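You operate a simulated robot arm through the tools that you are given. There is no shell and no other tool. Be economical: measure what you need, move in short steps, check, and stop when the job is done.

You run a simulated two-armed robot. Do the job below in one go: nothing can be reset, and whatever is moved stays where it is left.

TASK
On the top of the side table, fold the blue cloth in half.

It is judged by the outcome, as a careful person would: the job done as asked, and still so three seconds after it is handed in. It fails if anything else is knocked over, pushed out of place, dropped, spilled or broken. Flat cloth is picked up by pressing the open fingertips on it (5 to 10 N) and closing them slowly along it; thin cloth reads only 2 to 8 mm in the jaws.

THE ROBOT
Two 7-joint arms with two-finger parallel grippers on one trunk, on a base that drives. Base frame: it is fixed to the floor where the robot stands at the start and does not move with it; the origin is under the middle of the robot, x ahead of it, y to its left, z up. Lengths are in mm, angles in rad, forces in N, time in s.
The left shoulder is at the start at [62, 271, 1061], the right one opposite. With the tool pointing down near the work surface each hand reaches from about 360 to 860 mm from the robot's upright axis, wherever it stands, measured 20 degrees to its own side. Places, roughly: top of the side table [600, 300, 800]. Payload 3.43 kg a hand.
Tool frame (each hand has its own): the origin (TCP) lies between the finger pads and is the grasp point; the fingertips stand 34 mm ahead of it; z points along the fingers, y is the line along which they close. Largest opening 128 mm; finger width 24, thickness 12; the body of the gripper, 48 by 130 mm, starts 96 mm behind the TCP.
Orientation is told as [roll, pitch, yaw] about the base's x, y, z axes, in that order, counted from this pose: with the fingers straight down and closing along the base's y, the tool's x points along the base's -x, its y along +y and its z along -z.

THE INTERFACE
- The arms move only by the tool drive_tool. It takes "left_increments", "right_increments" or both (then of equal length, played together; a hand with none holds still); each is a list of rows, each an object (a shift or turn left out is 0, a gripper value left out holds the last) with "dp": the shift along the tool's x, y, z in units of 30 mm (1.0 is 30 mm), a list of three; "angular": the turn, a rotation vector about the tool's x, y, z in units of 5 degrees (1.0 is 5 degrees), a list of three; "fingers": the finger opening in m, from 0 to 0.128. In form: [{"dp": [dx, dy, dz], "angular": [rx, ry, rz], "fingers": fingers}, ...]. A call has 1 to 20 rows; each row shifts and turns the commanded pose from where the row before left it, along the tool's axes as they then stand. A call with a number of a shift or a turn outside -1 to 1 is refused whole. A row lasts 0.2 s, in which the tool goes at most 50 mm and 0.15 rad; a call with a longer step from one row to the next is refused whole, and so is a gripper value outside its range. Where a pose cannot be reached the arm comes as near as it can. A force on the tool above 40 N (or 10 N above the force at the start of the call, whichever is more), or a blocked arm, ends the call early, and 0.2 s more pass. Each finger travels about 153 mm/s and halts on what it meets, pressing with about 23 N; the grip force reading is that of the motor and also rises with nothing between the fingers. The clock runs only during rows and for 0.2 s after the last one: add rows that do not move to give the fingers time. It gives the time, the measured TCP pose, the force on the tool (base axes), the opening and the grip force at its end, in the units of the frame above (readings bear some noise), with the torque about the TCP (base axes, N m) and any sound that the robot's microphone picked up.
- Cameras (640 x 400 px; columns grow to the right, rows downward): "scene" is now at [110.3, 87.4, 1300.2]; the picture's right is [-0.49, -0.87, 0.08], its down [-0.56, 0.24, -0.79] and it looks along [0.67, -0.43, -0.61] (base axes); focal length 273 px, centre (320, 200). "left" rides on the left gripper at [76, 11, -160] in its tool frame; the picture's right is [-0.15, 0.99, 0.00], its down [-0.88, -0.13, -0.46] and it looks along [-0.45, -0.07, 0.89] (tool axes); focal length 234 px, centre (320, 200). "right" rides on the right gripper at [76, -11, -160] in its tool frame; the picture's right is [0.15, 0.99, 0.00], its down [-0.88, 0.13, -0.46] and it looks along [-0.45, 0.07, 0.89] (tool axes); focal length 234 px, centre (320, 200). There is no depth. A picture from a camera that has moved, and an enlarged one, comes with that camera's place and axes in the base frame and with its lens.
- camera(camera): a new picture of that camera. The clock stands still meanwhile.
- slide_trunk(by): slides the trunk up (or, below 0, down) by that many mm; the arms and the scene camera ride with it, the base frame stays. It gives what a move gives, with no picture.
- base_move(legs): drives the robot by 1 to 6 legs, each [ahead, left, turn to the left] in mm, mm and rad, along the robot's own axes; the way and the turn of a leg run together, so that a leg with both is an arc; at most 1500 mm and 3.142 rad a leg. The arms and the cameras ride along, it lands a little off, and it stops where it bumps. It gives what a move gives.
- head_to(pan, tilt): turns the head with the scene camera to pan (to the left, within 1.501 rad either way) and tilt (down, from -0.506 to 1.204), counted from straight ahead of the robot. It gives what a move gives.
- inspect(camera, box): a new picture of the part [left, top, right, bottom] of that camera's present view, enlarged. The clock stands still meanwhile.
- finish_job(): hands the job in; it is judged then, once.

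Work in short steps. Places have to be worked out from the pictures, the camera data and where the tool is seen: move nearer, look again, correct. Check each grasp and each placing, and mend what went wrong. You have 120 turns and 92 pictures in all, those below and enlarged ones among them. Open the grippers and draw the arms clear of the work before you hand the job in, unless the task says otherwise; then end with one line.

The tools are called after "Call:" as name(argument=value, ...) on one line, values as JSON. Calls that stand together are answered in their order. drive_tool: Moves the arms, as the interface text tells. Its arguments: {"type":"object","properties":{"left_increments":{"type":"array"},"right_increments":{"type":"array"}},"required":[]} The other tools are called the same way: slide_trunk (by) slides the trunk up or down; base_move (legs) drives the base; head_to (pan, tilt) turns the head that bears the scene camera; camera (camera) takes a picture; inspect (camera, box) takes an enlarged picture of a part of a camera's view; finish_job () hands the job in.

At the start:

```text
time: 0.0
left_position: [616.1, 140.0, 969.5]
left_orientation: [-0.02, -0.014, -0.012]
left_ft_force: [0.3, 0.4, -0.6]
left_wrist_torque: [0.03, -0.01, 0.0]
left_opening: 127.8
left_grip_force: 0.0
right_position: [405.1, -336.5, 927.8]
right_orientation: [-0.072, -0.062, -0.093]
right_ft_force: [0.5, -0.1, 0.3]
right_wrist_torque: [-0.02, 0.0, 0.0]
right_opening: 128.3
right_grip_force: 0.1
trunk travel left (down, up): [-550.0, 390.0]
robot x, y, heading: [-11.1, 9.3, -0.026]
head pan, tilt: [-0.487, 0.703]
```

scene: 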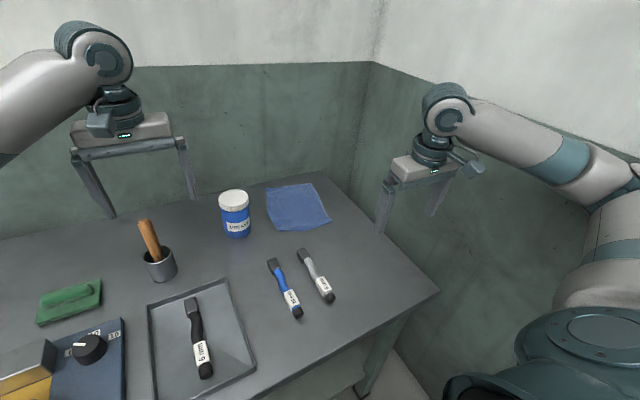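
right: 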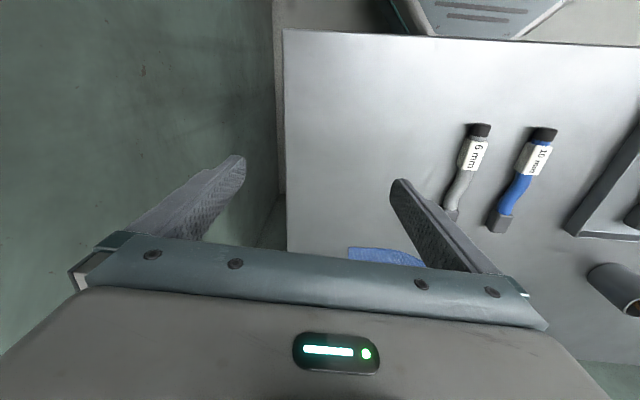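
left: 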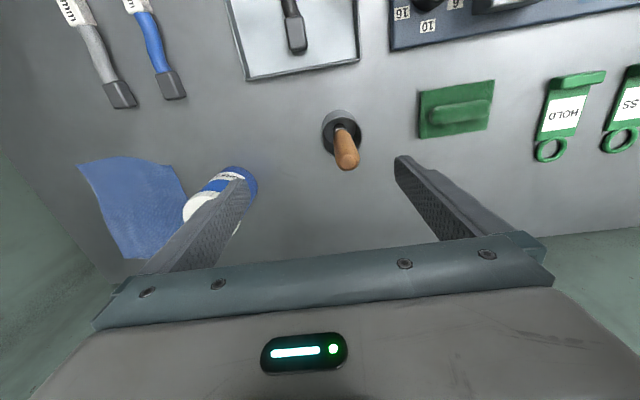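

The cloth seems to lie at about x 565–780, y −100…−280, a little right of straight ahead. I look closer before moving.

Call:
inspect(camera="scene", box=[200, 150, 360, 250])

Call:
head_to(pan=-1.2, tilt=0.7)

Call:
camera(camera="scene")

```text
4.00 times, centred on (280, 200) of scene
camera zoom: at [110.3, 87.4, 1300.2], right [-0.49, -0.87, 0.08], down [-0.56, 0.24, -0.79], along [0.67, -0.43, -0.61], focal length 1093 px, centre (480, 200)
```

zoom: 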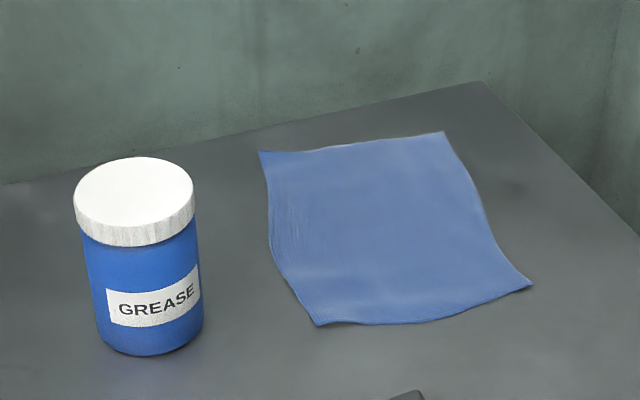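

```text
time: 1.1
left_position: [619.5, 98.4, 967.9]
left_orientation: [0.055, -0.023, 0.025]
left_ft_force: [0.1, 0.4, -0.2]
left_wrist_torque: [0.03, 0.01, -0.04]
left_opening: 128.0
left_grip_force: 0.2
right_position: [424.1, -387.4, 916.5]
right_orientation: [-0.079, -0.067, -0.123]
right_ft_force: [0.3, 1.5, 0.5]
right_wrist_torque: [0.01, -0.01, -0.02]
right_opening: 127.6
right_grip_force: 0.2
trunk travel left (down, up): [-550.0, 390.0]
robot x, y, heading: [-4.1, 14.8, -0.001]
head pan, tilt: [-1.201, 0.7]
```

```text
87 pictures are left
camera scene: at [73.3, 53.0, 1304.2], right [-0.93, -0.36, 0.03], down [-0.23, 0.52, -0.82], along [0.28, -0.77, -0.57], focal length 273 px, centre (320, 200)
```

scene: 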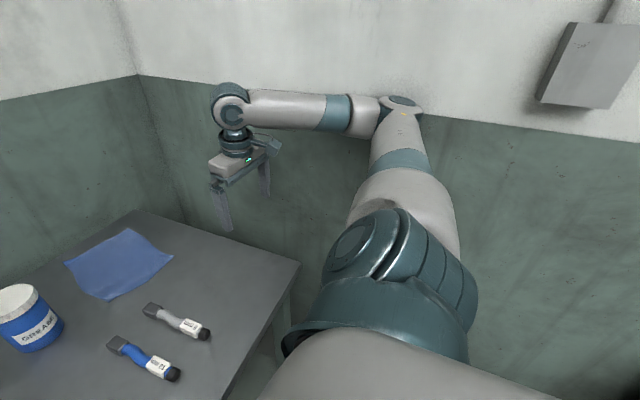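

The cloth measures about 195 x 147 mm, with its long axis about −0.17 rad from x. I plan to grasp both near corners, one with each hand, and carry them to the far edge. I raise the trunk first so the hands clear the jar.

Call:
slide_trunk(by=100)

Call:
head_to(pan=-0.3, tilt=0.8)

Call:
camera(camera="scene")

```text
time: 1.4
left_position: [628.0, 57.3, 960.8]
left_orientation: [0.134, -0.032, 0.06]
left_ft_force: [1.8, 2.7, -0.2]
left_wrist_torque: [-0.36, 0.25, 0.01]
left_opening: 128.0
left_grip_force: 0.1
right_position: [421.8, -447.7, 880.3]
right_orientation: [-0.099, 0.008, -0.172]
right_ft_force: [0.3, -0.3, -0.5]
right_wrist_torque: [0.03, -0.02, 0.01]
right_opening: 127.9
right_grip_force: 0.1
trunk travel left (down, up): [-552.0, 388.0]
robot x, y, heading: [7.7, 24.3, 0.02]
head pan, tilt: [-1.201, 0.7]
stopped: the arm was blocked; the commanded pose is now the measured one
```

```text
time: 2.6
left_position: [619.2, 57.7, 965.5]
left_orientation: [0.126, -0.031, 0.045]
left_ft_force: [0.3, 0.1, 0.7]
left_wrist_torque: [-0.02, 0.01, -0.01]
left_opening: 128.0
left_grip_force: 0.2
right_position: [420.5, -440.7, 886.0]
right_orientation: [-0.093, -0.001, -0.152]
right_ft_force: [0.1, 0.2, 0.0]
right_wrist_torque: [0.02, -0.01, 0.0]
right_opening: 127.7
right_grip_force: 0.2
trunk travel left (down, up): [-552.0, 388.0]
robot x, y, heading: [-1.2, 27.3, 0.021]
head pan, tilt: [-0.3, 0.799]
```

```text
86 pictures are left
camera scene: at [123.3, 112.0, 1291.7], right [-0.28, -0.96, 0.08], down [-0.69, 0.14, -0.71], along [0.67, -0.25, -0.69], focal length 273 px, centre (320, 200)
```

scene: 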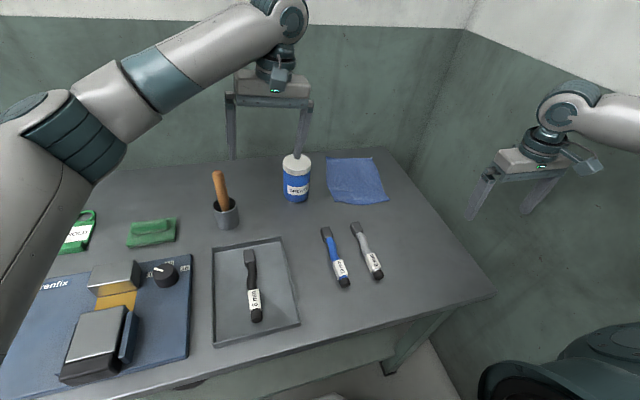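

The trunk move was blocked, and both hands have drifted right on their own, with the left finger now just over the jar. I raise both hands straight up in small steps and check the readings.

Call:
drive_tool(left_increments=[{"dp": [0, 0, -0.5]}, {"dp": [0, 0, -0.7]}, {"dp": [0, 0.3, -0.8]}], right_increments=[{"dp": [0, 0.3, -0.5]}, {"dp": [0, 0.5, -0.5]}, {"dp": [0, 0.8, -0.5]}])

Call:
camera(camera="scene")

```text
time: 2.9
left_position: [622.7, 13.8, 966.7]
left_orientation: [0.204, -0.044, 0.053]
left_ft_force: [2.6, 2.9, -0.8]
left_wrist_torque: [-0.36, 0.3, 0.05]
left_opening: 128.0
left_grip_force: 0.1
right_position: [414.2, -502.4, 866.9]
right_orientation: [-0.106, 0.044, -0.195]
right_ft_force: [0.4, -0.3, 0.9]
right_wrist_torque: [0.06, 0.02, -0.01]
right_opening: 128.3
right_grip_force: 0.0
trunk travel left (down, up): [-552.0, 388.0]
robot x, y, heading: [8.6, 31.5, 0.03]
head pan, tilt: [-0.3, 0.799]
stopped in row 1 (left hand): the arm was blocked; the commanded pose is now the measured one
```

```text
85 pictures are left
camera scene: at [129.2, 111.2, 1294.4], right [-0.27, -0.96, 0.08], down [-0.69, 0.13, -0.71], along [0.68, -0.24, -0.7], focal length 273 px, centre (320, 200)
```

scene: 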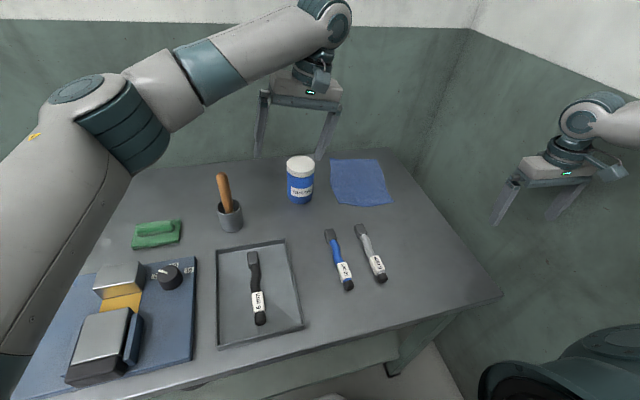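

Both arms swing to the right each time something is commanded, while the base creeps left. I run a pure hold to see whether they settle.

Call:
drive_tool(left_increments=[{"dp": [0, 0, 0]}, {"dp": [0, 0, 0]}, {"dp": [0, 0, 0]}], right_increments=[{"dp": [0, 0, 0]}, {"dp": [0, 0, 0]}, {"dp": [0, 0, 0]}])

Call:
camera(camera="left")

Call:
camera(camera="right")

```text
time: 3.3
left_position: [616.9, -23.4, 956.8]
left_orientation: [0.262, -0.061, 0.044]
left_ft_force: [3.9, 3.2, 1.0]
left_wrist_torque: [-0.5, 0.43, 0.09]
left_opening: 128.1
left_grip_force: 0.1
right_position: [423.9, -536.6, 826.2]
right_orientation: [-0.055, 0.042, -0.177]
right_ft_force: [-10.5, 45.9, -9.7]
right_wrist_torque: [-0.16, -0.07, -0.67]
right_opening: 102.8
right_grip_force: 0.0
trunk travel left (down, up): [-552.0, 388.0]
robot x, y, heading: [12.2, 38.0, 0.047]
head pan, tilt: [-0.3, 0.799]
stopped in row 1 (left hand): the arm was blocked; the commanded pose is now the measured one
```

```text
84 pictures are left
camera left: at [534.5, -57.7, 1109.4], right [0.09, 0.96, 0.26], down [0.86, -0.2, 0.46], along [0.5, 0.19, -0.85], focal length 234 px, centre (320, 200)
```

left: 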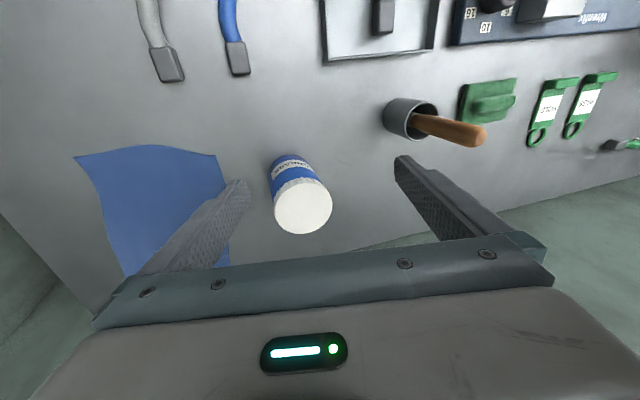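

```text
83 pictures are left
camera right: at [357.2, -524.8, 988.0], right [0.03, 1.0, -0.05], down [0.91, -0.01, 0.41], along [0.41, -0.05, -0.91], focal length 234 px, centre (320, 200)
```

right: 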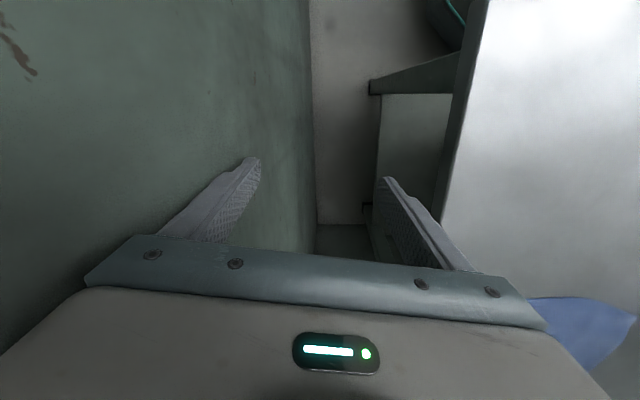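

The right fingers have now touched the wall and the arms still creep right, although nothing pushes on the hands. The left arm reports being blocked, so I look along it for the cause, since turning the head leaves the arms holding.

Call:
head_to(pan=1.0, tilt=0.4)

Call:
camera(camera="scene")

```text
time: 4.7
left_position: [617.7, -18.4, 954.6]
left_orientation: [0.254, -0.052, 0.055]
left_ft_force: [-0.9, -0.5, -0.1]
left_wrist_torque: [-0.06, 0.01, 0.0]
left_opening: 128.0
left_grip_force: 0.1
right_position: [427.0, -530.4, 830.7]
right_orientation: [-0.057, 0.035, -0.166]
right_ft_force: [-17.3, 32.5, 0.7]
right_wrist_torque: [-0.54, -0.25, -1.21]
right_opening: 111.3
right_grip_force: 0.1
trunk travel left (down, up): [-552.0, 388.0]
robot x, y, heading: [11.6, 36.1, 0.043]
head pan, tilt: [1.0, 0.4]
```

```text
82 pictures are left
camera scene: at [96.6, 213.8, 1318.1], right [0.87, -0.5, 0.04], down [-0.19, -0.4, -0.89], along [0.46, 0.77, -0.44], focal length 273 px, centre (320, 200)
```

scene: 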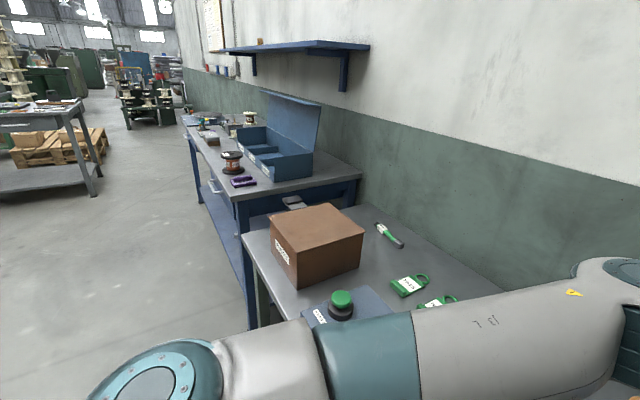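

Nothing touches the left arm in this view. The right fingers still lean on the wall, so I back only the right hand off (+y and up), gently, and watch how the left hand responds.

Call:
drive_tool(right_increments=[{"dp": [0, 0.5, -0.2]}, {"dp": [0, 0.7, -0.4]}, {"dp": [0, 0.7, -0.5]}, {"dp": [0, 0.7, -0.5]}])

```text
time: 5.1
left_position: [601.6, -40.3, 957.5]
left_orientation: [0.306, -0.086, 0.029]
left_ft_force: [-1.3, 2.5, 0.6]
left_wrist_torque: [-0.26, -0.12, -0.09]
left_opening: 127.8
left_grip_force: 0.0
right_position: [443.2, -535.7, 805.6]
right_orientation: [-0.003, 0.022, -0.128]
right_ft_force: [-71.2, 156.2, 72.5]
right_wrist_torque: [-23.4, -9.58, -2.42]
right_opening: 99.6
right_grip_force: 0.1
trunk travel left (down, up): [-552.0, 388.0]
robot x, y, heading: [18.4, 45.1, 0.074]
head pan, tilt: [1.0, 0.4]
stopped in row 1 (left hand): the arm was blocked; the commanded pose is now the measured one
```

The right hand now presses on the wall with about 156 N although I commanded it away, so arm commands are not being followed at present. I drive the base a little left to take the right hand off the wall.

Call:
base_move(legs=[[0, 80, 0]])

```text
time: 5.8
left_position: [699.6, 62.9, 925.6]
left_orientation: [0.379, -0.07, 0.266]
left_ft_force: [-2.3, -0.1, 24.2]
left_wrist_torque: [-1.15, -0.05, 0.03]
left_opening: 122.4
left_grip_force: 0.1
right_position: [525.5, -523.3, 719.2]
right_orientation: [0.09, 0.061, -0.011]
right_ft_force: [15.7, 30.8, -11.3]
right_wrist_torque: [-2.23, 1.74, 1.67]
right_opening: 110.3
right_grip_force: 0.0
trunk travel left (down, up): [-552.0, 388.0]
robot x, y, heading: [35.6, 76.0, 0.16]
head pan, tilt: [1.0, 0.4]
stopped in leg 1: the robot was blocked; the commanded pose is now the measured one
```

The base turned as well and something blocked it, and the left hand now feels 24 N upward. I look with all the cameras before doing anything more.

Call:
camera(camera="left")

Call:
camera(camera="right")

Call:
camera(camera="scene")

```text
81 pictures are left
camera left: at [629.2, -7.4, 1071.8], right [-0.13, 0.92, 0.37], down [0.9, -0.05, 0.44], along [0.42, 0.39, -0.82], focal length 234 px, centre (320, 200)
```

left: 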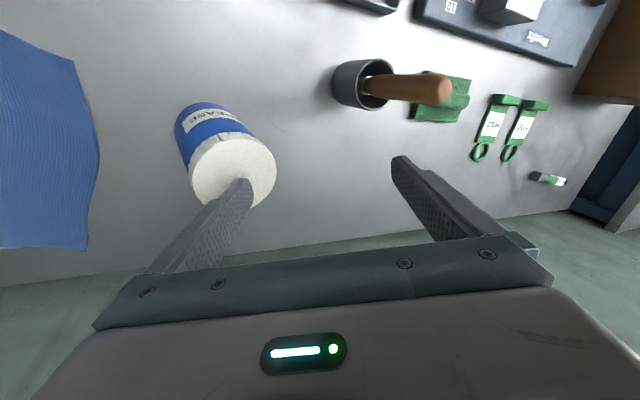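

```text
80 pictures are left
camera right: at [460.2, -546.3, 880.7], right [-0.13, 0.99, 0.1], down [0.91, 0.08, 0.41], along [0.4, 0.14, -0.91], focal length 234 px, centre (320, 200)
```

right: 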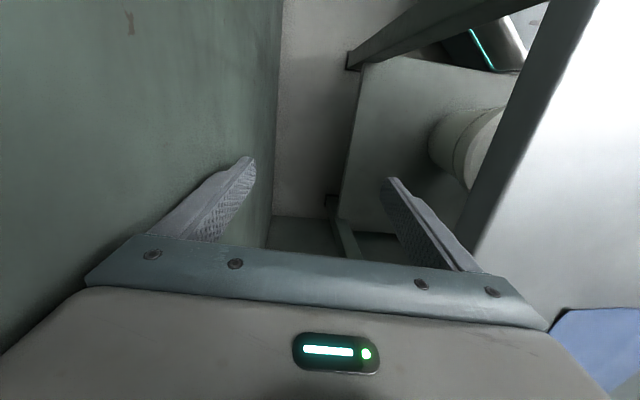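

```text
79 pictures are left
camera scene: at [112.9, 208.3, 1317.5], right [0.92, -0.4, 0.02], down [-0.15, -0.39, -0.91], along [0.37, 0.83, -0.41], focal length 273 px, centre (320, 200)
```

scene: 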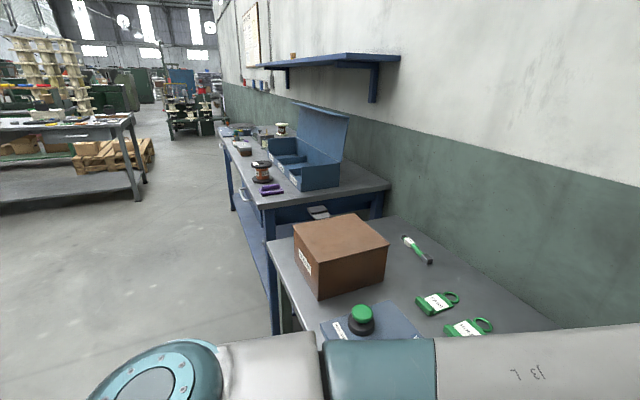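

The left finger now rests on the jar's lid. I try to lift the left hand alone, straight up along base z, in small rows.

Call:
drive_tool(left_increments=[{"dp": [0, -0.1, -0.3]}, {"dp": [0, -0.2, -0.5]}, {"dp": [0, -0.2, -0.5]}])

```text
time: 6.8
left_position: [677.7, 32.0, 926.5]
left_orientation: [0.377, -0.071, 0.199]
left_ft_force: [1.5, 1.3, 2.8]
left_wrist_torque: [-0.1, -0.14, 0.09]
left_opening: 127.1
left_grip_force: 0.1
left hand out of reach, approached as far as the arm can: row 1, 2, 3
right_position: [520.7, -507.3, 723.3]
right_orientation: [0.09, 0.065, -0.005]
right_ft_force: [-0.1, -0.7, 0.9]
right_wrist_torque: [-0.01, -0.01, 0.03]
right_opening: 127.9
right_grip_force: 0.1
trunk travel left (down, up): [-552.0, 388.0]
robot x, y, heading: [33.2, 80.5, 0.158]
head pan, tilt: [1.0, 0.4]
stopped in row 3 (left hand): the arm was blocked; the commanded pose is now the measured one
```

The left hand is reported at its reach limit and the contact force has gone. I look at it and the jar again.

Call:
camera(camera="left")

Call:
head_to(pan=-0.2, tilt=0.75)

Call:
camera(camera="scene")

```text
78 pictures are left
camera left: at [603.7, -34.1, 1073.8], right [-0.06, 0.93, 0.37], down [0.89, -0.11, 0.44], along [0.45, 0.36, -0.82], focal length 234 px, centre (320, 200)
```

left: 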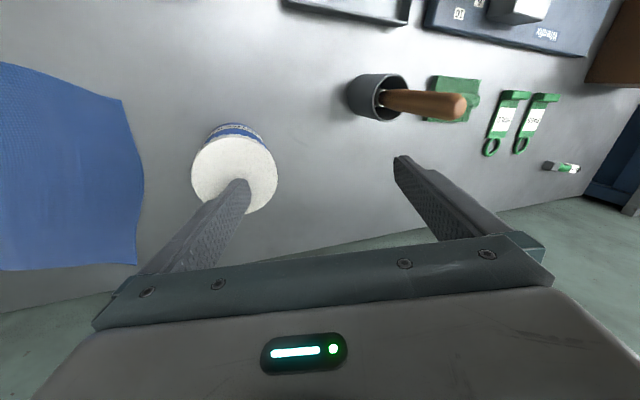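

```text
time: 8.2
left_position: [678.7, 30.2, 924.0]
left_orientation: [0.373, -0.067, 0.196]
left_ft_force: [1.1, 2.9, 10.0]
left_wrist_torque: [-0.33, -0.21, 0.09]
left_opening: 125.0
left_grip_force: 0.1
right_position: [520.4, -510.4, 720.6]
right_orientation: [0.086, 0.069, -0.011]
right_ft_force: [0.6, 0.0, 0.1]
right_wrist_torque: [0.0, 0.03, -0.02]
right_opening: 128.0
right_grip_force: 0.1
trunk travel left (down, up): [-552.0, 388.0]
robot x, y, heading: [35.4, 80.6, 0.152]
head pan, tilt: [-0.201, 0.75]
```

```text
77 pictures are left
camera scene: at [160.6, 111.8, 1288.7], right [-0.05, -1.0, 0.03], down [-0.68, 0.01, -0.74], along [0.73, -0.05, -0.68], focal length 273 px, centre (320, 200)
```

scene: 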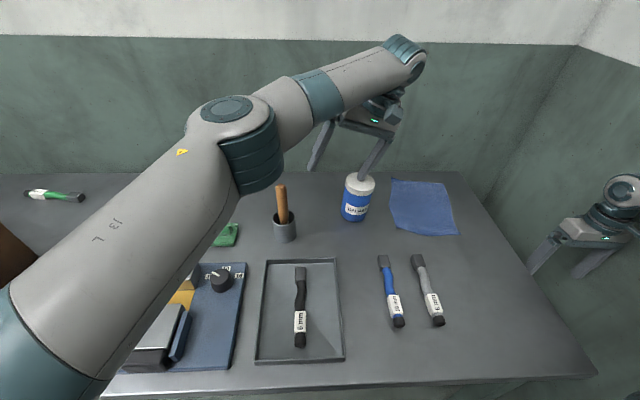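

The jar is still upright in its place at about (630, −9), with the left finger pressing its lid by about 10 N. Lifting the trunk should take both hands straight up, so I try a small lift.

Call:
slide_trunk(by=40)

```text
time: 9.0
left_position: [681.1, 28.4, 961.4]
left_orientation: [0.381, -0.066, 0.199]
left_ft_force: [-0.3, 0.2, 0.4]
left_wrist_torque: [0.0, 0.01, 0.0]
left_opening: 127.7
left_grip_force: 0.0
right_position: [522.0, -499.1, 746.8]
right_orientation: [0.112, 0.08, 0.006]
right_ft_force: [0.7, -0.8, 0.8]
right_wrist_torque: [-0.03, -0.03, -0.03]
right_opening: 128.2
right_grip_force: 0.1
trunk travel left (down, up): [-592.0, 348.0]
robot x, y, heading: [39.6, 76.8, 0.155]
head pan, tilt: [-0.201, 0.75]
```

The lift worked this time. I raise more so that both hands clear everything, the right one above the table edge too.

Call:
slide_trunk(by=100)

```text
time: 10.4
left_position: [685.9, 29.1, 1058.0]
left_orientation: [0.383, -0.063, 0.202]
left_ft_force: [-0.1, -0.3, -0.3]
left_wrist_torque: [0.0, 0.0, -0.02]
left_opening: 128.0
left_grip_force: 0.1
right_position: [528.6, -498.1, 846.7]
right_orientation: [0.109, 0.08, 0.006]
right_ft_force: [0.4, -0.3, 0.9]
right_wrist_torque: [0.0, -0.01, 0.04]
right_opening: 128.1
right_grip_force: 0.0
trunk travel left (down, up): [-692.0, 248.0]
robot x, y, heading: [38.0, 77.5, 0.162]
head pan, tilt: [-0.201, 0.75]
```

Everything is stable and clear of contact now. I test a small right-hand move: up 45 mm and inward.

Call:
drive_tool(right_increments=[{"dp": [0, 0, -0.5]}, {"dp": [0, 0, -0.5]}, {"dp": [0, 0, -0.5]}, {"dp": [0, 0, 0]}])

```text
time: 11.6
left_position: [683.2, 34.0, 1062.9]
left_orientation: [0.385, -0.066, 0.208]
left_ft_force: [-0.2, -0.1, 0.1]
left_wrist_torque: [-0.03, -0.04, 0.02]
left_opening: 128.0
left_grip_force: 0.1
right_position: [533.5, -496.2, 890.6]
right_orientation: [0.121, 0.08, 0.021]
right_ft_force: [0.5, -0.1, -0.2]
right_wrist_torque: [-0.01, -0.02, 0.0]
right_opening: 128.0
right_grip_force: 0.2
trunk travel left (down, up): [-692.0, 248.0]
robot x, y, heading: [37.4, 81.7, 0.164]
head pan, tilt: [-0.201, 0.75]
stopped in row 4 (right hand): the arm was blocked; the commanded pose is now the measured one
```

The arm now follows commands. I bring the right hand inward and up, and pull the left hand back toward the robot while straightening its tilt.

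Call:
drive_tool(left_increments=[{"dp": [0.4, 0, 0], "angular": [0.5, 0, 0]}, {"dp": [0.5, 0.2, -0.2], "angular": [0.7, 0, 0]}, {"dp": [0.5, 0.2, -0.2], "angular": [0.7, 0, 0]}, {"dp": [0.5, 0.2, 0], "angular": [0.7, 0, 0]}, {"dp": [0.5, 0.2, 0], "angular": [0.7, 0, 0]}, {"dp": [0.3, 0.2, 0], "angular": [0.5, 0, 0]}, {"dp": [0, 0, 0]}], right_increments=[{"dp": [0, 0.3, -0.3]}, {"dp": [0, 0.5, -0.4]}, {"dp": [0, 0.5, -0.4]}, {"dp": [0, 0.5, -0.4]}, {"dp": [0, 0.5, -0.4]}, {"dp": [0, 0.3, -0.2]}, {"dp": [0, 0, 0]}])

```text
time: 13.2
left_position: [588.6, 37.8, 1080.0]
left_orientation: [0.049, -0.074, 0.199]
left_ft_force: [0.5, -0.4, -0.2]
left_wrist_torque: [-0.02, 0.03, 0.0]
left_opening: 128.2
left_grip_force: 0.1
right_position: [526.4, -435.5, 967.2]
right_orientation: [0.11, 0.073, 0.005]
right_ft_force: [0.9, 0.4, -0.2]
right_wrist_torque: [0.02, 0.02, 0.03]
right_opening: 128.1
right_grip_force: 0.0
trunk travel left (down, up): [-692.0, 248.0]
robot x, y, heading: [33.9, 78.2, 0.155]
head pan, tilt: [-0.201, 0.75]
```

Good, commands are followed cleanly now. I pull the right hand further inward and back, then check the elbow clearance to the wall.

Call:
drive_tool(left_increments=[{"dp": [0.3, 0.3, 0]}, {"dp": [0.3, 0.5, 0]}, {"dp": [0.3, 0.5, 0]}, {"dp": [0, 0.5, 0]}, {"dp": [0, 0.3, 0]}, {"dp": [0, 0, 0]}], right_increments=[{"dp": [0.3, 0.5, -0.2], "angular": [0.4, 0, 0]}, {"dp": [0.5, 0.8, -0.2], "angular": [0.4, 0, 0]}, {"dp": [0.5, 0.8, -0.2], "angular": [0.4, 0, 0]}, {"dp": [0.5, 0.8, 0]}, {"dp": [0.4, 0.6, 0]}, {"dp": [0, 0, 0]}])

Call:
head_to(pan=-1.3, tilt=0.6)

Call:
camera(camera="scene")

```text
time: 14.6
left_position: [552.2, 93.2, 1078.8]
left_orientation: [0.048, -0.073, 0.202]
left_ft_force: [0.0, -0.6, -0.6]
left_wrist_torque: [0.02, -0.03, 0.01]
left_opening: 128.1
left_grip_force: 0.1
right_position: [463.5, -332.8, 992.4]
right_orientation: [0.006, 0.072, 0.009]
right_ft_force: [0.2, 0.1, 0.1]
right_wrist_torque: [0.0, 0.01, 0.02]
right_opening: 128.1
right_grip_force: 0.1
trunk travel left (down, up): [-692.0, 248.0]
robot x, y, heading: [35.8, 79.8, 0.159]
head pan, tilt: [-0.201, 0.75]
```

```text
time: 15.9
left_position: [554.7, 94.1, 1077.4]
left_orientation: [0.052, -0.07, 0.2]
left_ft_force: [-0.6, -0.7, 0.9]
left_wrist_torque: [0.0, -0.02, -0.01]
left_opening: 127.8
left_grip_force: 0.0
right_position: [465.9, -331.9, 990.4]
right_orientation: [0.007, 0.076, 0.009]
right_ft_force: [-0.1, -0.1, 0.0]
right_wrist_torque: [0.01, -0.02, 0.04]
right_opening: 128.1
right_grip_force: 0.0
trunk travel left (down, up): [-692.0, 248.0]
robot x, y, heading: [35.5, 81.0, 0.162]
head pan, tilt: [-1.3, 0.6]
```

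```text
76 pictures are left
camera scene: at [113.1, 27.9, 1443.0], right [-0.91, -0.42, 0.0], down [-0.23, 0.5, -0.84], along [0.35, -0.76, -0.55], focal length 273 px, centre (320, 200)
```

scene: 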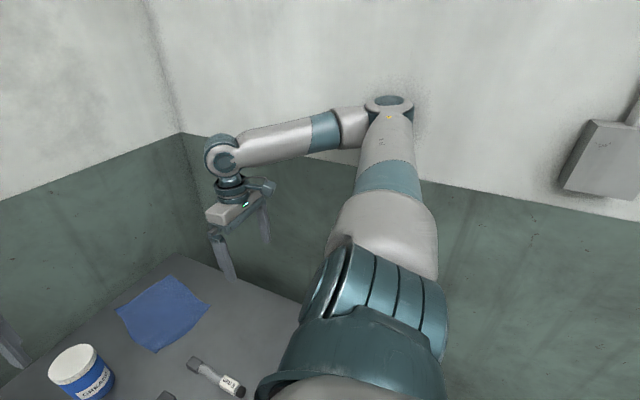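

The right elbow is folded outward and sits very close to the wall, which explains the pushing at the start. I stretch the right hand forward and inward so the elbow comes in, and move the left hand out of its way, before turning the base.

Call:
drive_tool(left_increments=[{"dp": [0, 0.4, 0]}, {"dp": [0, 0.8, 0]}, {"dp": [0, 0.8, 0]}, {"dp": [0, 0.8, 0]}, {"dp": [0, 0.8, 0]}, {"dp": [0, 0.8, 0]}, {"dp": [0, 0.8, 0]}, {"dp": [0, 0.8, 0]}, {"dp": [0, 0.8, 0]}, {"dp": [0, 0.8, 0]}, {"dp": [0, 0.4, 0]}, {}, {}, {}, {}, {}, {}, {}], right_increments=[{"dp": [-0.2, 0.4, -0.3]}, {"dp": [-0.4, 0.9, -0.3]}, {"dp": [-0.4, 0.9, -0.3]}, {"dp": [-0.4, 0.9, -0.3]}, {"dp": [-0.4, 0.9, 0]}, {"dp": [-0.4, 0.9, 0]}, {"dp": [-0.4, 0.9, 0]}, {"dp": [-0.4, 0.9, 0]}, {"dp": [-0.4, 0.9, 0]}, {"dp": [-0.4, 0.9, 0]}, {"dp": [-0.4, 0.9, 0]}, {"dp": [-0.4, 0.9, 0]}, {"dp": [-0.4, 0.9, 0]}, {"dp": [-0.4, 0.9, 0]}, {"dp": [-0.4, 0.9, 0]}, {"dp": [-0.4, 0.9, 0]}, {"dp": [-0.2, 0.4, 0]}, {}])

Call:
camera(camera="scene")

```text
time: 19.7
left_position: [510.9, 309.5, 1091.3]
left_orientation: [0.069, -0.069, 0.201]
left_ft_force: [-1.2, -1.3, -0.8]
left_wrist_torque: [0.01, 0.01, 0.01]
left_opening: 128.0
left_grip_force: 0.0
right_position: [662.8, 84.4, 1011.4]
right_orientation: [0.027, 0.081, 0.011]
right_ft_force: [-0.3, -0.4, 0.2]
right_wrist_torque: [0.01, -0.02, 0.0]
right_opening: 127.9
right_grip_force: 0.0
trunk travel left (down, up): [-692.0, 248.0]
robot x, y, heading: [37.0, 78.4, 0.162]
head pan, tilt: [-1.3, 0.6]
```

```text
75 pictures are left
camera scene: at [121.6, 4.1, 1441.3], right [-0.91, -0.42, 0.0], down [-0.24, 0.51, -0.82], along [0.34, -0.75, -0.57], focal length 273 px, centre (320, 200)
```

scene: 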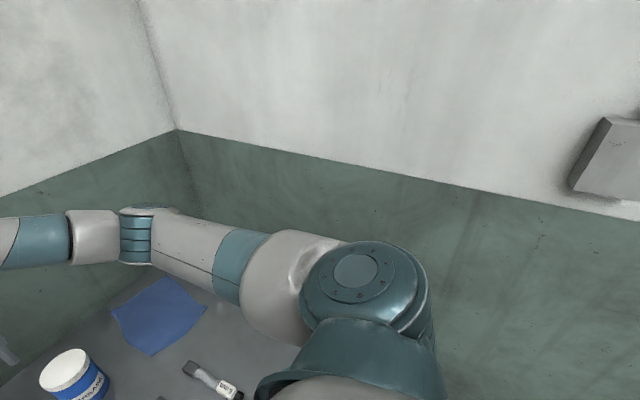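

The right elbow is now well clear of the wall. I drive 60 mm right and then turn about 0.42 rad right, so the cloth lies straight ahead.

Call:
base_move(legs=[[-10, -60, 0], [0, 0, -0.42]])

Call:
head_to(pan=0.0, tilt=0.75)

Call:
camera(camera="scene")

```text
time: 21.9
left_position: [565.0, 30.8, 1091.1]
left_orientation: [0.07, -0.067, -0.226]
left_ft_force: [0.0, 0.5, 0.9]
left_wrist_torque: [-0.01, -0.01, -0.01]
left_opening: 127.9
left_grip_force: 0.2
right_position: [608.6, -238.9, 1010.9]
right_orientation: [0.027, 0.082, -0.415]
right_ft_force: [0.4, 0.2, 0.7]
right_wrist_torque: [-0.01, 0.01, -0.02]
right_opening: 127.9
right_grip_force: 0.0
trunk travel left (down, up): [-692.0, 248.0]
robot x, y, heading: [36.6, 17.0, -0.266]
head pan, tilt: [-1.3, 0.6]
```

```text
time: 23.4
left_position: [565.3, 31.1, 1091.0]
left_orientation: [0.069, -0.067, -0.228]
left_ft_force: [-0.3, 0.4, -0.2]
left_wrist_torque: [0.03, 0.0, 0.0]
left_opening: 128.1
left_grip_force: 0.1
right_position: [607.9, -238.8, 1012.5]
right_orientation: [0.028, 0.081, -0.417]
right_ft_force: [1.0, 0.4, 0.1]
right_wrist_torque: [0.03, -0.01, 0.0]
right_opening: 128.0
right_grip_force: 0.0
trunk travel left (down, up): [-692.0, 248.0]
robot x, y, heading: [37.5, 15.1, -0.272]
head pan, tilt: [0.0, 0.75]
```

```text
74 pictures are left
camera scene: at [163.7, -21.1, 1428.4], right [-0.26, -0.96, 0.0], down [-0.66, 0.18, -0.73], along [0.71, -0.19, -0.68], focal length 273 px, centre (320, 200)
```

scene: 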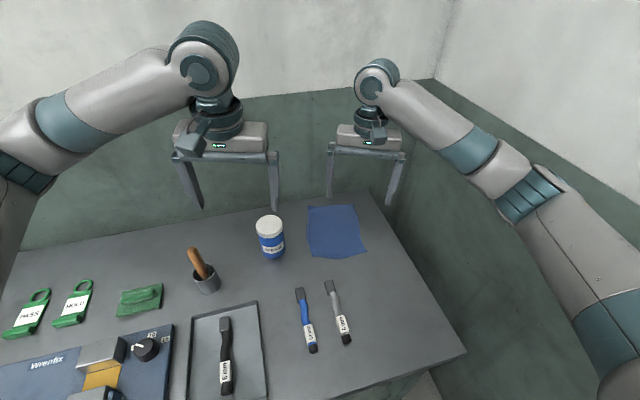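

The layout is now good: the cloth is straight ahead and both arms are free. I zoom in for the exact cloth corners.

Call:
inspect(camera="scene", box=[250, 180, 410, 280])

Call:
camera(camera="right")

```text
4.00 times, centred on (330, 230) of scene
camera zoom: at [163.7, -21.1, 1428.4], right [-0.26, -0.96, 0.0], down [-0.66, 0.18, -0.73], along [0.71, -0.19, -0.68], focal length 1093 px, centre (280, 80)
```

zoom: 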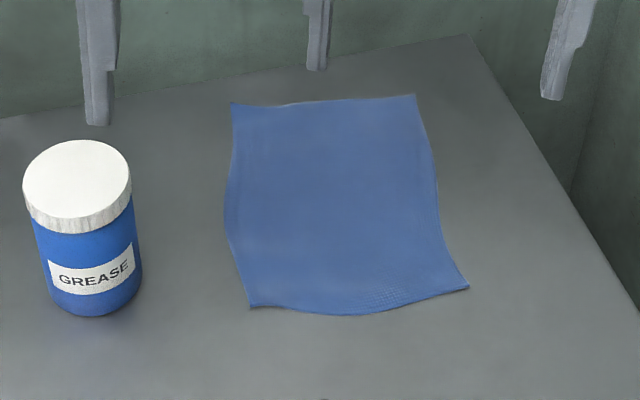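

```text
72 pictures are left
camera right: at [546.2, -226.6, 1175.6], right [0.27, 0.96, 0.04], down [0.88, -0.26, 0.39], along [0.38, -0.07, -0.92], focal length 234 px, centre (320, 200)
```

right: 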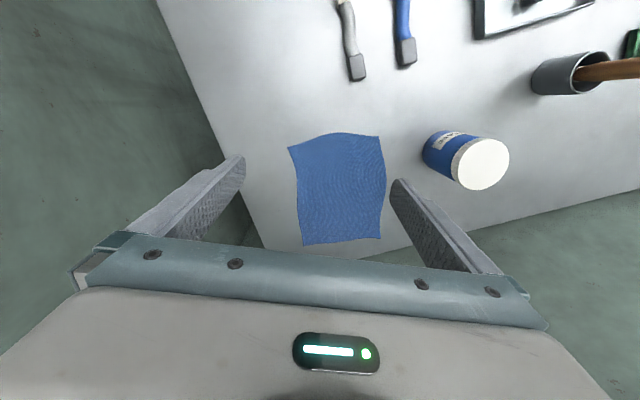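

The corners sit at about A(805,−158), B(776,−305), C(588,−273) and D(612,−127), within 20 mm or so. Next I turn both grippers so that they close along the cloth's long axis, with their cameras outward.

Call:
drive_tool(left_increments=[{"angular": [0, 0, 0.5]}, {"angular": [0, 0, 1]}, {"angular": [0, 0, 1]}, {"angular": [0, 0, 1]}, {"angular": [0, 0, 1]}, {"angular": [0, 0, 1]}, {"angular": [0, 0, 1]}, {"angular": [0, 0, 1]}, {"angular": [0, 0, 1]}, {"angular": [0, 0, 1]}, {"angular": [0, 0, 1]}, {"angular": [0, 0, 1]}, {"angular": [0, 0, 1]}, {"angular": [0, 0, 1]}, {"angular": [0, 0, 1]}, {"angular": [0, 0, 1]}, {"angular": [0, 0, 1]}, {"angular": [0, 0, 0.8]}, {}, {}], right_increments=[{"angular": [0, 0, -0.5]}, {"angular": [0, 0, -1]}, {"angular": [0, 0, -1]}, {"angular": [0, 0, -1]}, {"angular": [0, 0, -1]}, {"angular": [0, 0, -1]}, {"angular": [0, 0, -1]}, {"angular": [0, 0, -1]}, {"angular": [0, 0, -1]}, {"angular": [0, 0, -1]}, {"angular": [0, 0, -1]}, {"angular": [0, 0, -1]}, {"angular": [0, 0, -1]}, {"angular": [0, 0, -1]}, {"angular": [0, 0, -1]}, {"angular": [0, 0, -1]}, {"angular": [0, 0, -1]}, {"angular": [0, 0, -1]}, {"angular": [0, 0, -0.5]}, {}])

Call:
camera(camera="scene")

```text
time: 27.6
left_position: [565.1, 31.6, 1092.4]
left_orientation: [0.073, 0.066, -1.734]
left_ft_force: [-0.4, 0.5, -0.8]
left_wrist_torque: [0.0, 0.02, 0.0]
left_opening: 128.1
left_grip_force: 0.0
right_position: [608.5, -237.7, 1011.8]
right_orientation: [0.083, -0.026, 1.153]
right_ft_force: [-0.7, 0.3, 1.0]
right_wrist_torque: [0.02, -0.01, 0.01]
right_opening: 128.0
right_grip_force: 0.0
trunk travel left (down, up): [-692.0, 248.0]
robot x, y, heading: [34.6, 15.8, -0.265]
head pan, tilt: [0.0, 0.75]
```

```text
71 pictures are left
camera scene: at [163.7, -21.0, 1428.4], right [-0.26, -0.96, 0.0], down [-0.66, 0.18, -0.73], along [0.71, -0.19, -0.68], focal length 273 px, centre (320, 200)
```

scene: 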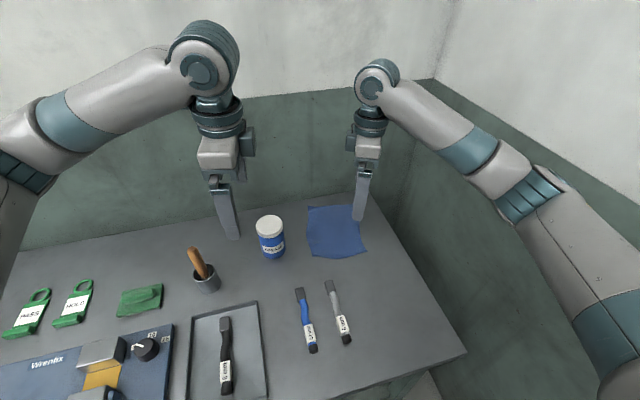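

The wrists rotated cleanly. I level both tools, finish the right yaw, narrow the fingers to 40 mm, and bring the left hand over near corner D while still high.

Call:
drive_tool(left_increments=[{"dp": [-0.3, 0.1, 0], "angular": [0.4, -0.38, 0], "fingers": 0.04}, {"dp": [-0.6, 0.3, 0], "angular": [0.44, -0.38, 0]}, {"dp": [-0.7, 0.4, 0]}, {"dp": [-0.7, 0.4, 0]}, {"dp": [-0.7, 0.4, 0]}, {"dp": [-0.7, 0.4, 0]}, {"dp": [-0.6, 0.3, 0]}, {"dp": [-0.3, 0.1, 0]}, {"dp": [0, 0, 0.5]}, {"dp": [0, 0, 1]}, {"dp": [0, 0, 1]}, {"dp": [0, 0, 0.7]}, {}, {}], right_increments=[{"angular": [0.3, 0.1, -0.5], "fingers": 0.04}, {"angular": [0.3, 0.1, -0.8]}, {"angular": [0.35, 0.1, -0.8]}, {"angular": [0, 0, -0.75]}, {"dp": [0.3, 0, 0]}, {"dp": [0.4, 0.2, 0]}, {"dp": [0, 0, 0.5]}, {"dp": [0, 0, 0.7]}, {}, {}, {}, {}, {}, {}])

Call:
camera(camera="left")

Call:
camera(camera="right")

Call:
camera(camera="scene")

```text
time: 30.6
left_position: [613.8, -118.0, 993.3]
left_orientation: [-0.003, -0.002, -1.736]
left_ft_force: [-0.3, -0.5, 1.0]
left_wrist_torque: [0.0, -0.01, -0.03]
left_opening: 39.9
left_grip_force: 0.1
right_position: [600.6, -257.7, 975.0]
right_orientation: [-0.005, -0.007, 1.402]
right_ft_force: [0.4, -0.1, -0.1]
right_wrist_torque: [-0.01, -0.01, 0.01]
right_opening: 40.0
right_grip_force: 0.0
trunk travel left (down, up): [-692.0, 248.0]
robot x, y, heading: [35.4, 14.9, -0.269]
head pan, tilt: [0.0, 0.75]
```

```text
70 pictures are left
camera left: at [638.2, -45.0, 1153.7], right [0.95, -0.31, 0.0], down [-0.27, -0.85, 0.46], along [-0.14, -0.43, -0.89], focal length 234 px, centre (320, 200)
```

left: 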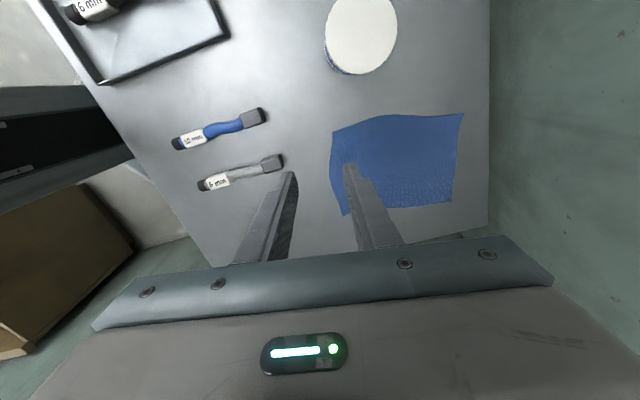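

```text
69 pictures are left
camera right: at [598.5, -334.6, 1133.3], right [-1.0, 0.02, -0.01], down [0.02, 0.89, 0.46], along [0.02, 0.46, -0.89], focal length 234 px, centre (320, 200)
```

right: 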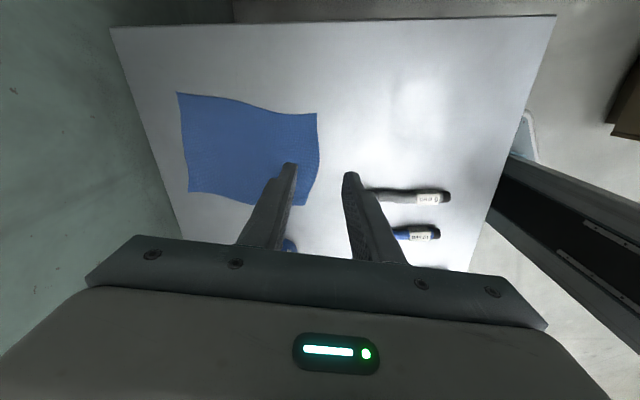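

```text
68 pictures are left
camera scene: at [163.7, -21.0, 1428.3], right [-0.26, -0.96, 0.0], down [-0.66, 0.18, -0.73], along [0.71, -0.19, -0.68], focal length 273 px, centre (320, 200)
```

scene: 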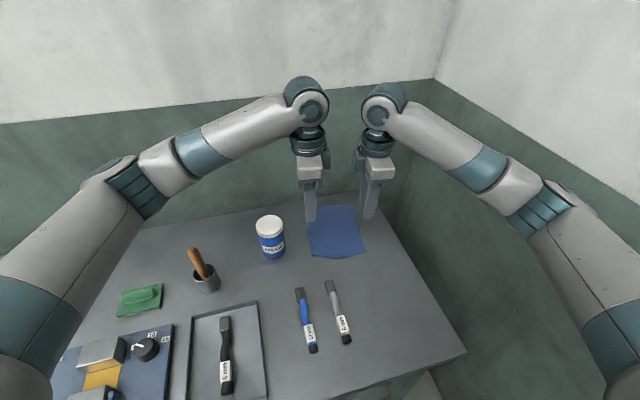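

Comparing the three cameras puts the tabletop at about z 750, not 800. The cloth corners are then A(846,−160), B(818,−323), C(610,−288) and D(636,−123), about 212 x 166 mm. The far edge is near the reach limit, so I check how much room the base has to the table front.

Call:
head_to(pan=0.0, tilt=1.2)

Call:
camera(camera="scene")

```text
time: 31.5
left_position: [614.6, -117.3, 993.1]
left_orientation: [-0.001, -0.003, -1.736]
left_ft_force: [0.5, -0.1, -0.7]
left_wrist_torque: [-0.02, -0.01, 0.03]
left_opening: 39.9
left_grip_force: 0.0
right_position: [599.9, -257.3, 975.0]
right_orientation: [-0.006, -0.006, 1.401]
right_ft_force: [0.3, 0.4, 0.2]
right_wrist_torque: [-0.06, -0.03, 0.02]
right_opening: 39.8
right_grip_force: 0.0
trunk travel left (down, up): [-692.0, 248.0]
robot x, y, heading: [37.8, 13.1, -0.266]
head pan, tilt: [0.0, 1.201]
```

```text
67 pictures are left
camera scene: at [137.7, -14.0, 1396.7], right [-0.26, -0.96, 0.0], down [-0.9, 0.25, -0.36], along [0.35, -0.1, -0.93], focal length 273 px, centre (320, 200)
```

scene: 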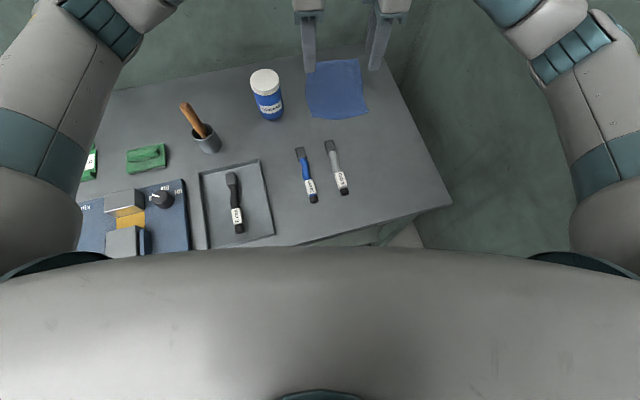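

I can't judge the base clearance, so the base stays put. I lower the trunk 120 mm, which also improves forward reach, then make a dry run of the carry to the far edge in the air.

Call:
slide_trunk(by=-120)

Call:
drive_tool(left_increments=[{"dp": [-0.2, 0.4, 0]}, {"dp": [0, 0.8, 0]}, {"dp": [0, 0.9, 0]}, {"dp": [0, 0.9, 0]}, {"dp": [0, 0.9, 0]}, {"dp": [0, 0.9, 0]}, {"dp": [0, 0.9, 0]}, {"dp": [0, 0.5, 0]}, {}, {}], right_increments=[{"dp": [0.2, -0.4, 0]}, {"dp": [0, -0.8, 0]}, {"dp": [0, -0.9, 0]}, {"dp": [0, -0.9, 0]}, {"dp": [0, -0.9, 0]}, {"dp": [0, -0.9, 0]}, {"dp": [0, -0.9, 0]}, {"dp": [0, -0.5, 0]}, {}, {}])

```text
time: 33.0
left_position: [613.1, -117.9, 873.5]
left_orientation: [-0.002, -0.002, -1.735]
left_ft_force: [0.1, 0.3, 0.4]
left_wrist_torque: [-0.01, -0.01, 0.02]
left_opening: 39.8
left_grip_force: 0.1
right_position: [599.6, -257.5, 855.9]
right_orientation: [-0.005, -0.007, 1.402]
right_ft_force: [0.5, 0.7, 0.4]
right_wrist_torque: [0.0, -0.01, -0.03]
right_opening: 39.9
right_grip_force: 0.1
trunk travel left (down, up): [-572.0, 368.0]
robot x, y, heading: [34.2, 17.2, -0.265]
head pan, tilt: [0.0, 1.201]
```

```text
time: 35.2
left_position: [795.6, -153.4, 873.9]
left_orientation: [-0.001, -0.001, -1.736]
left_ft_force: [0.0, 0.0, -0.3]
left_wrist_torque: [0.0, -0.03, 0.01]
left_opening: 40.0
left_grip_force: 0.1
right_position: [783.3, -295.9, 856.5]
right_orientation: [-0.006, -0.006, 1.403]
right_ft_force: [0.7, 0.1, -0.4]
right_wrist_torque: [0.0, -0.04, -0.03]
right_opening: 40.0
right_grip_force: 0.1
trunk travel left (down, up): [-572.0, 368.0]
robot x, y, heading: [33.1, 15.3, -0.271]
head pan, tilt: [0.0, 1.201]
```

The carry is reachable so far. To keep the gripper bodies off the back wall I test tilting the fingers forward by 20° and going 35 mm further.

Call:
drive_tool(left_increments=[{"angular": [-1, 0, 0]}, {"angular": [-1, 0, 0]}, {"angular": [-1, 0, 0]}, {"angular": [-1, 0, 0]}, {"dp": [0, 0.5, 0.18]}, {"dp": [0, 0.5, 0.18]}, {}, {}], right_increments=[{"angular": [1, 0, 0]}, {"angular": [1, 0, 0]}, {"angular": [1, 0, 0]}, {"angular": [1, 0, 0]}, {"dp": [0, -0.5, 0.18]}, {"dp": [0, -0.4, 0.18]}, {}, {}])

Call:
head_to(pan=0.0, tilt=0.75)

Call:
camera(camera="scene")

Call:
camera(camera="right")

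```text
time: 37.0
left_position: [828.3, -159.7, 874.2]
left_orientation: [0.346, -0.002, -1.737]
left_ft_force: [0.2, -0.1, -0.3]
left_wrist_torque: [0.0, -0.02, -0.01]
left_opening: 39.6
left_grip_force: 0.1
right_position: [811.1, -298.6, 857.3]
right_orientation: [-0.354, -0.007, 1.402]
right_ft_force: [0.7, -0.2, -0.2]
right_wrist_torque: [0.0, 0.01, -0.01]
right_opening: 39.8
right_grip_force: 0.1
trunk travel left (down, up): [-572.0, 368.0]
robot x, y, heading: [38.9, 17.4, -0.273]
head pan, tilt: [0.0, 1.201]
```

```text
time: 37.9
left_position: [827.7, -160.8, 873.8]
left_orientation: [0.348, -0.002, -1.735]
left_ft_force: [0.0, -0.4, -0.2]
left_wrist_torque: [0.01, -0.01, 0.0]
left_opening: 39.9
left_grip_force: 0.0
right_position: [811.9, -299.5, 857.0]
right_orientation: [-0.355, -0.008, 1.4]
right_ft_force: [0.9, -0.9, 0.3]
right_wrist_torque: [0.0, 0.0, -0.06]
right_opening: 40.0
right_grip_force: 0.0
trunk travel left (down, up): [-572.0, 368.0]
robot x, y, heading: [35.8, 17.1, -0.266]
head pan, tilt: [0.0, 0.75]
```

```text
66 pictures are left
camera scene: at [163.7, -21.1, 1308.3], right [-0.26, -0.96, 0.0], down [-0.66, 0.18, -0.73], along [0.7, -0.19, -0.68], focal length 273 px, centre (320, 200)
```

scene: 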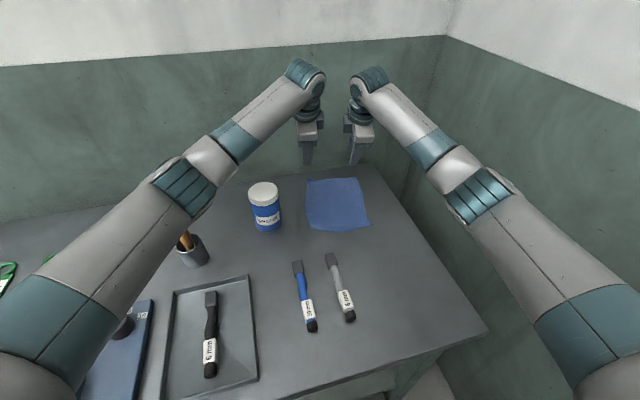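

```text
65 pictures are left
camera right: at [755.0, -367.2, 1008.4], right [-0.94, 0.01, -0.34], down [-0.13, 0.91, 0.39], along [0.32, 0.41, -0.85], focal length 234 px, centre (320, 200)
```

right: 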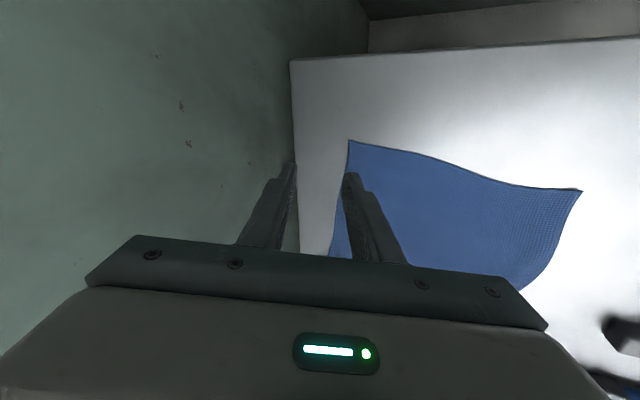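

The tilted dry run reaches the far edge with room to spare, and corner B measured again agrees with a tabletop at z 750. I go back above the near corners with vertical tools and a 30 mm opening, aiming for (658,−149) and (639,−271).

Call:
drive_tool(left_increments=[{"angular": [1, 0, 0], "fingers": 0.03}, {"angular": [1, 0, 0]}, {"angular": [1, 0, 0]}, {"angular": [1, 0, 0]}, {"dp": [0, -0.4, 0]}, {"dp": [-0.1, -0.9, 0]}, {"dp": [-0.1, -0.9, 0]}, {"dp": [-0.1, -0.9, 0]}, {"dp": [-0.1, -0.9, 0]}, {"dp": [-0.1, -0.9, 0]}, {"dp": [-0.07, -0.75, 0]}, {"dp": [0, 0, 0.8]}, {"dp": [0, 0, 0.9]}, {"dp": [0, 0, 0.63]}, {}, {}], right_increments=[{"angular": [-1, 0, 0], "fingers": 0.03}, {"angular": [-1, 0, 0]}, {"angular": [-1, 0, 0]}, {"angular": [-1, 0, 0]}, {"dp": [0, 0.5, 0]}, {"dp": [0, 0.9, 0]}, {"dp": [0, 0.9, 0]}, {"dp": [0, 0.9, 0]}, {"dp": [0, 0.9, 0]}, {"dp": [0, 0.9, 0]}, {"dp": [0.05, 0.83, 0]}, {"dp": [0, 0, 0.6]}, {"dp": [0, 0, 0.7]}, {"dp": [0, 0, 0.47]}, {}, {}])

Call:
camera(camera="left")

Call:
camera(camera="right")

```text
time: 41.3
left_position: [656.2, -147.8, 802.2]
left_orientation: [-0.002, -0.002, -1.734]
left_ft_force: [0.0, 0.2, 0.5]
left_wrist_torque: [0.0, 0.0, 0.01]
left_opening: 29.9
left_grip_force: 0.0
right_position: [632.2, -270.7, 800.8]
right_orientation: [-0.004, -0.007, 1.404]
right_ft_force: [0.0, 0.8, 0.4]
right_wrist_torque: [-0.02, 0.01, 0.01]
right_opening: 30.1
right_grip_force: 0.1
right hand out of reach, approached as far as the arm can: row 4
trunk travel left (down, up): [-572.0, 368.0]
robot x, y, heading: [38.7, 15.7, -0.266]
head pan, tilt: [0.0, 0.75]
```

```text
64 pictures are left
camera left: at [680.5, -74.9, 963.1], right [0.95, -0.31, 0.0], down [-0.27, -0.85, 0.46], along [-0.14, -0.43, -0.89], focal length 234 px, centre (320, 200)
```

left: 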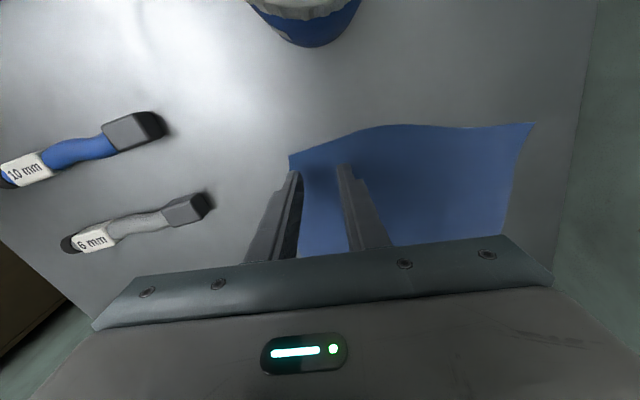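

```text
63 pictures are left
camera right: at [631.3, -348.9, 959.8], right [-1.0, 0.02, -0.01], down [0.02, 0.89, 0.46], along [0.01, 0.46, -0.89], focal length 234 px, centre (320, 200)
```

right: 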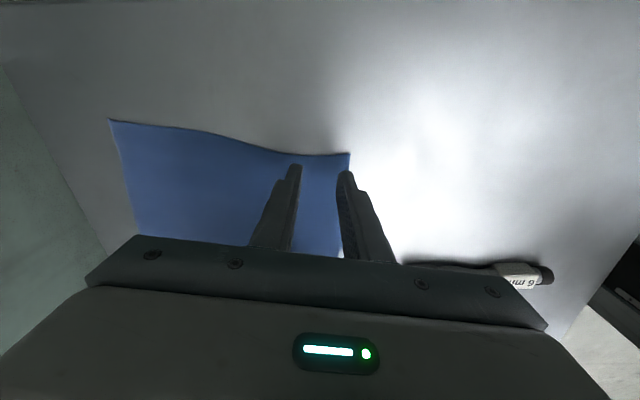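

Both grippers are right: each is about 25 mm in from the near edge and 20 mm in from the side. The tips are about 18 mm up, so I lower slowly toward contact.

Call:
drive_tool(left_increments=[{"dp": [0, 0, 0.15]}, {"dp": [0, 0, 0.15]}, {"dp": [0, 0, 0.1]}, {"dp": [0, 0, 0.05]}, {}], right_increments=[{"dp": [0, 0, 0.15]}, {"dp": [0, 0, 0.15]}, {"dp": [0, 0, 0.1]}, {"dp": [0, 0, 0.05]}, {}])

```text
time: 42.5
left_position: [657.9, -150.1, 790.8]
left_orientation: [-0.001, -0.001, -1.734]
left_ft_force: [-0.3, 0.2, -0.4]
left_wrist_torque: [0.01, 0.0, 0.02]
left_opening: 29.7
left_grip_force: 0.1
right_position: [632.5, -272.3, 787.2]
right_orientation: [-0.005, -0.007, 1.402]
right_ft_force: [0.1, 0.4, -0.8]
right_wrist_torque: [0.0, -0.02, 0.02]
right_opening: 30.1
right_grip_force: 0.1
trunk travel left (down, up): [-572.0, 368.0]
robot x, y, heading: [35.2, 17.5, -0.269]
head pan, tilt: [0.0, 0.75]
```

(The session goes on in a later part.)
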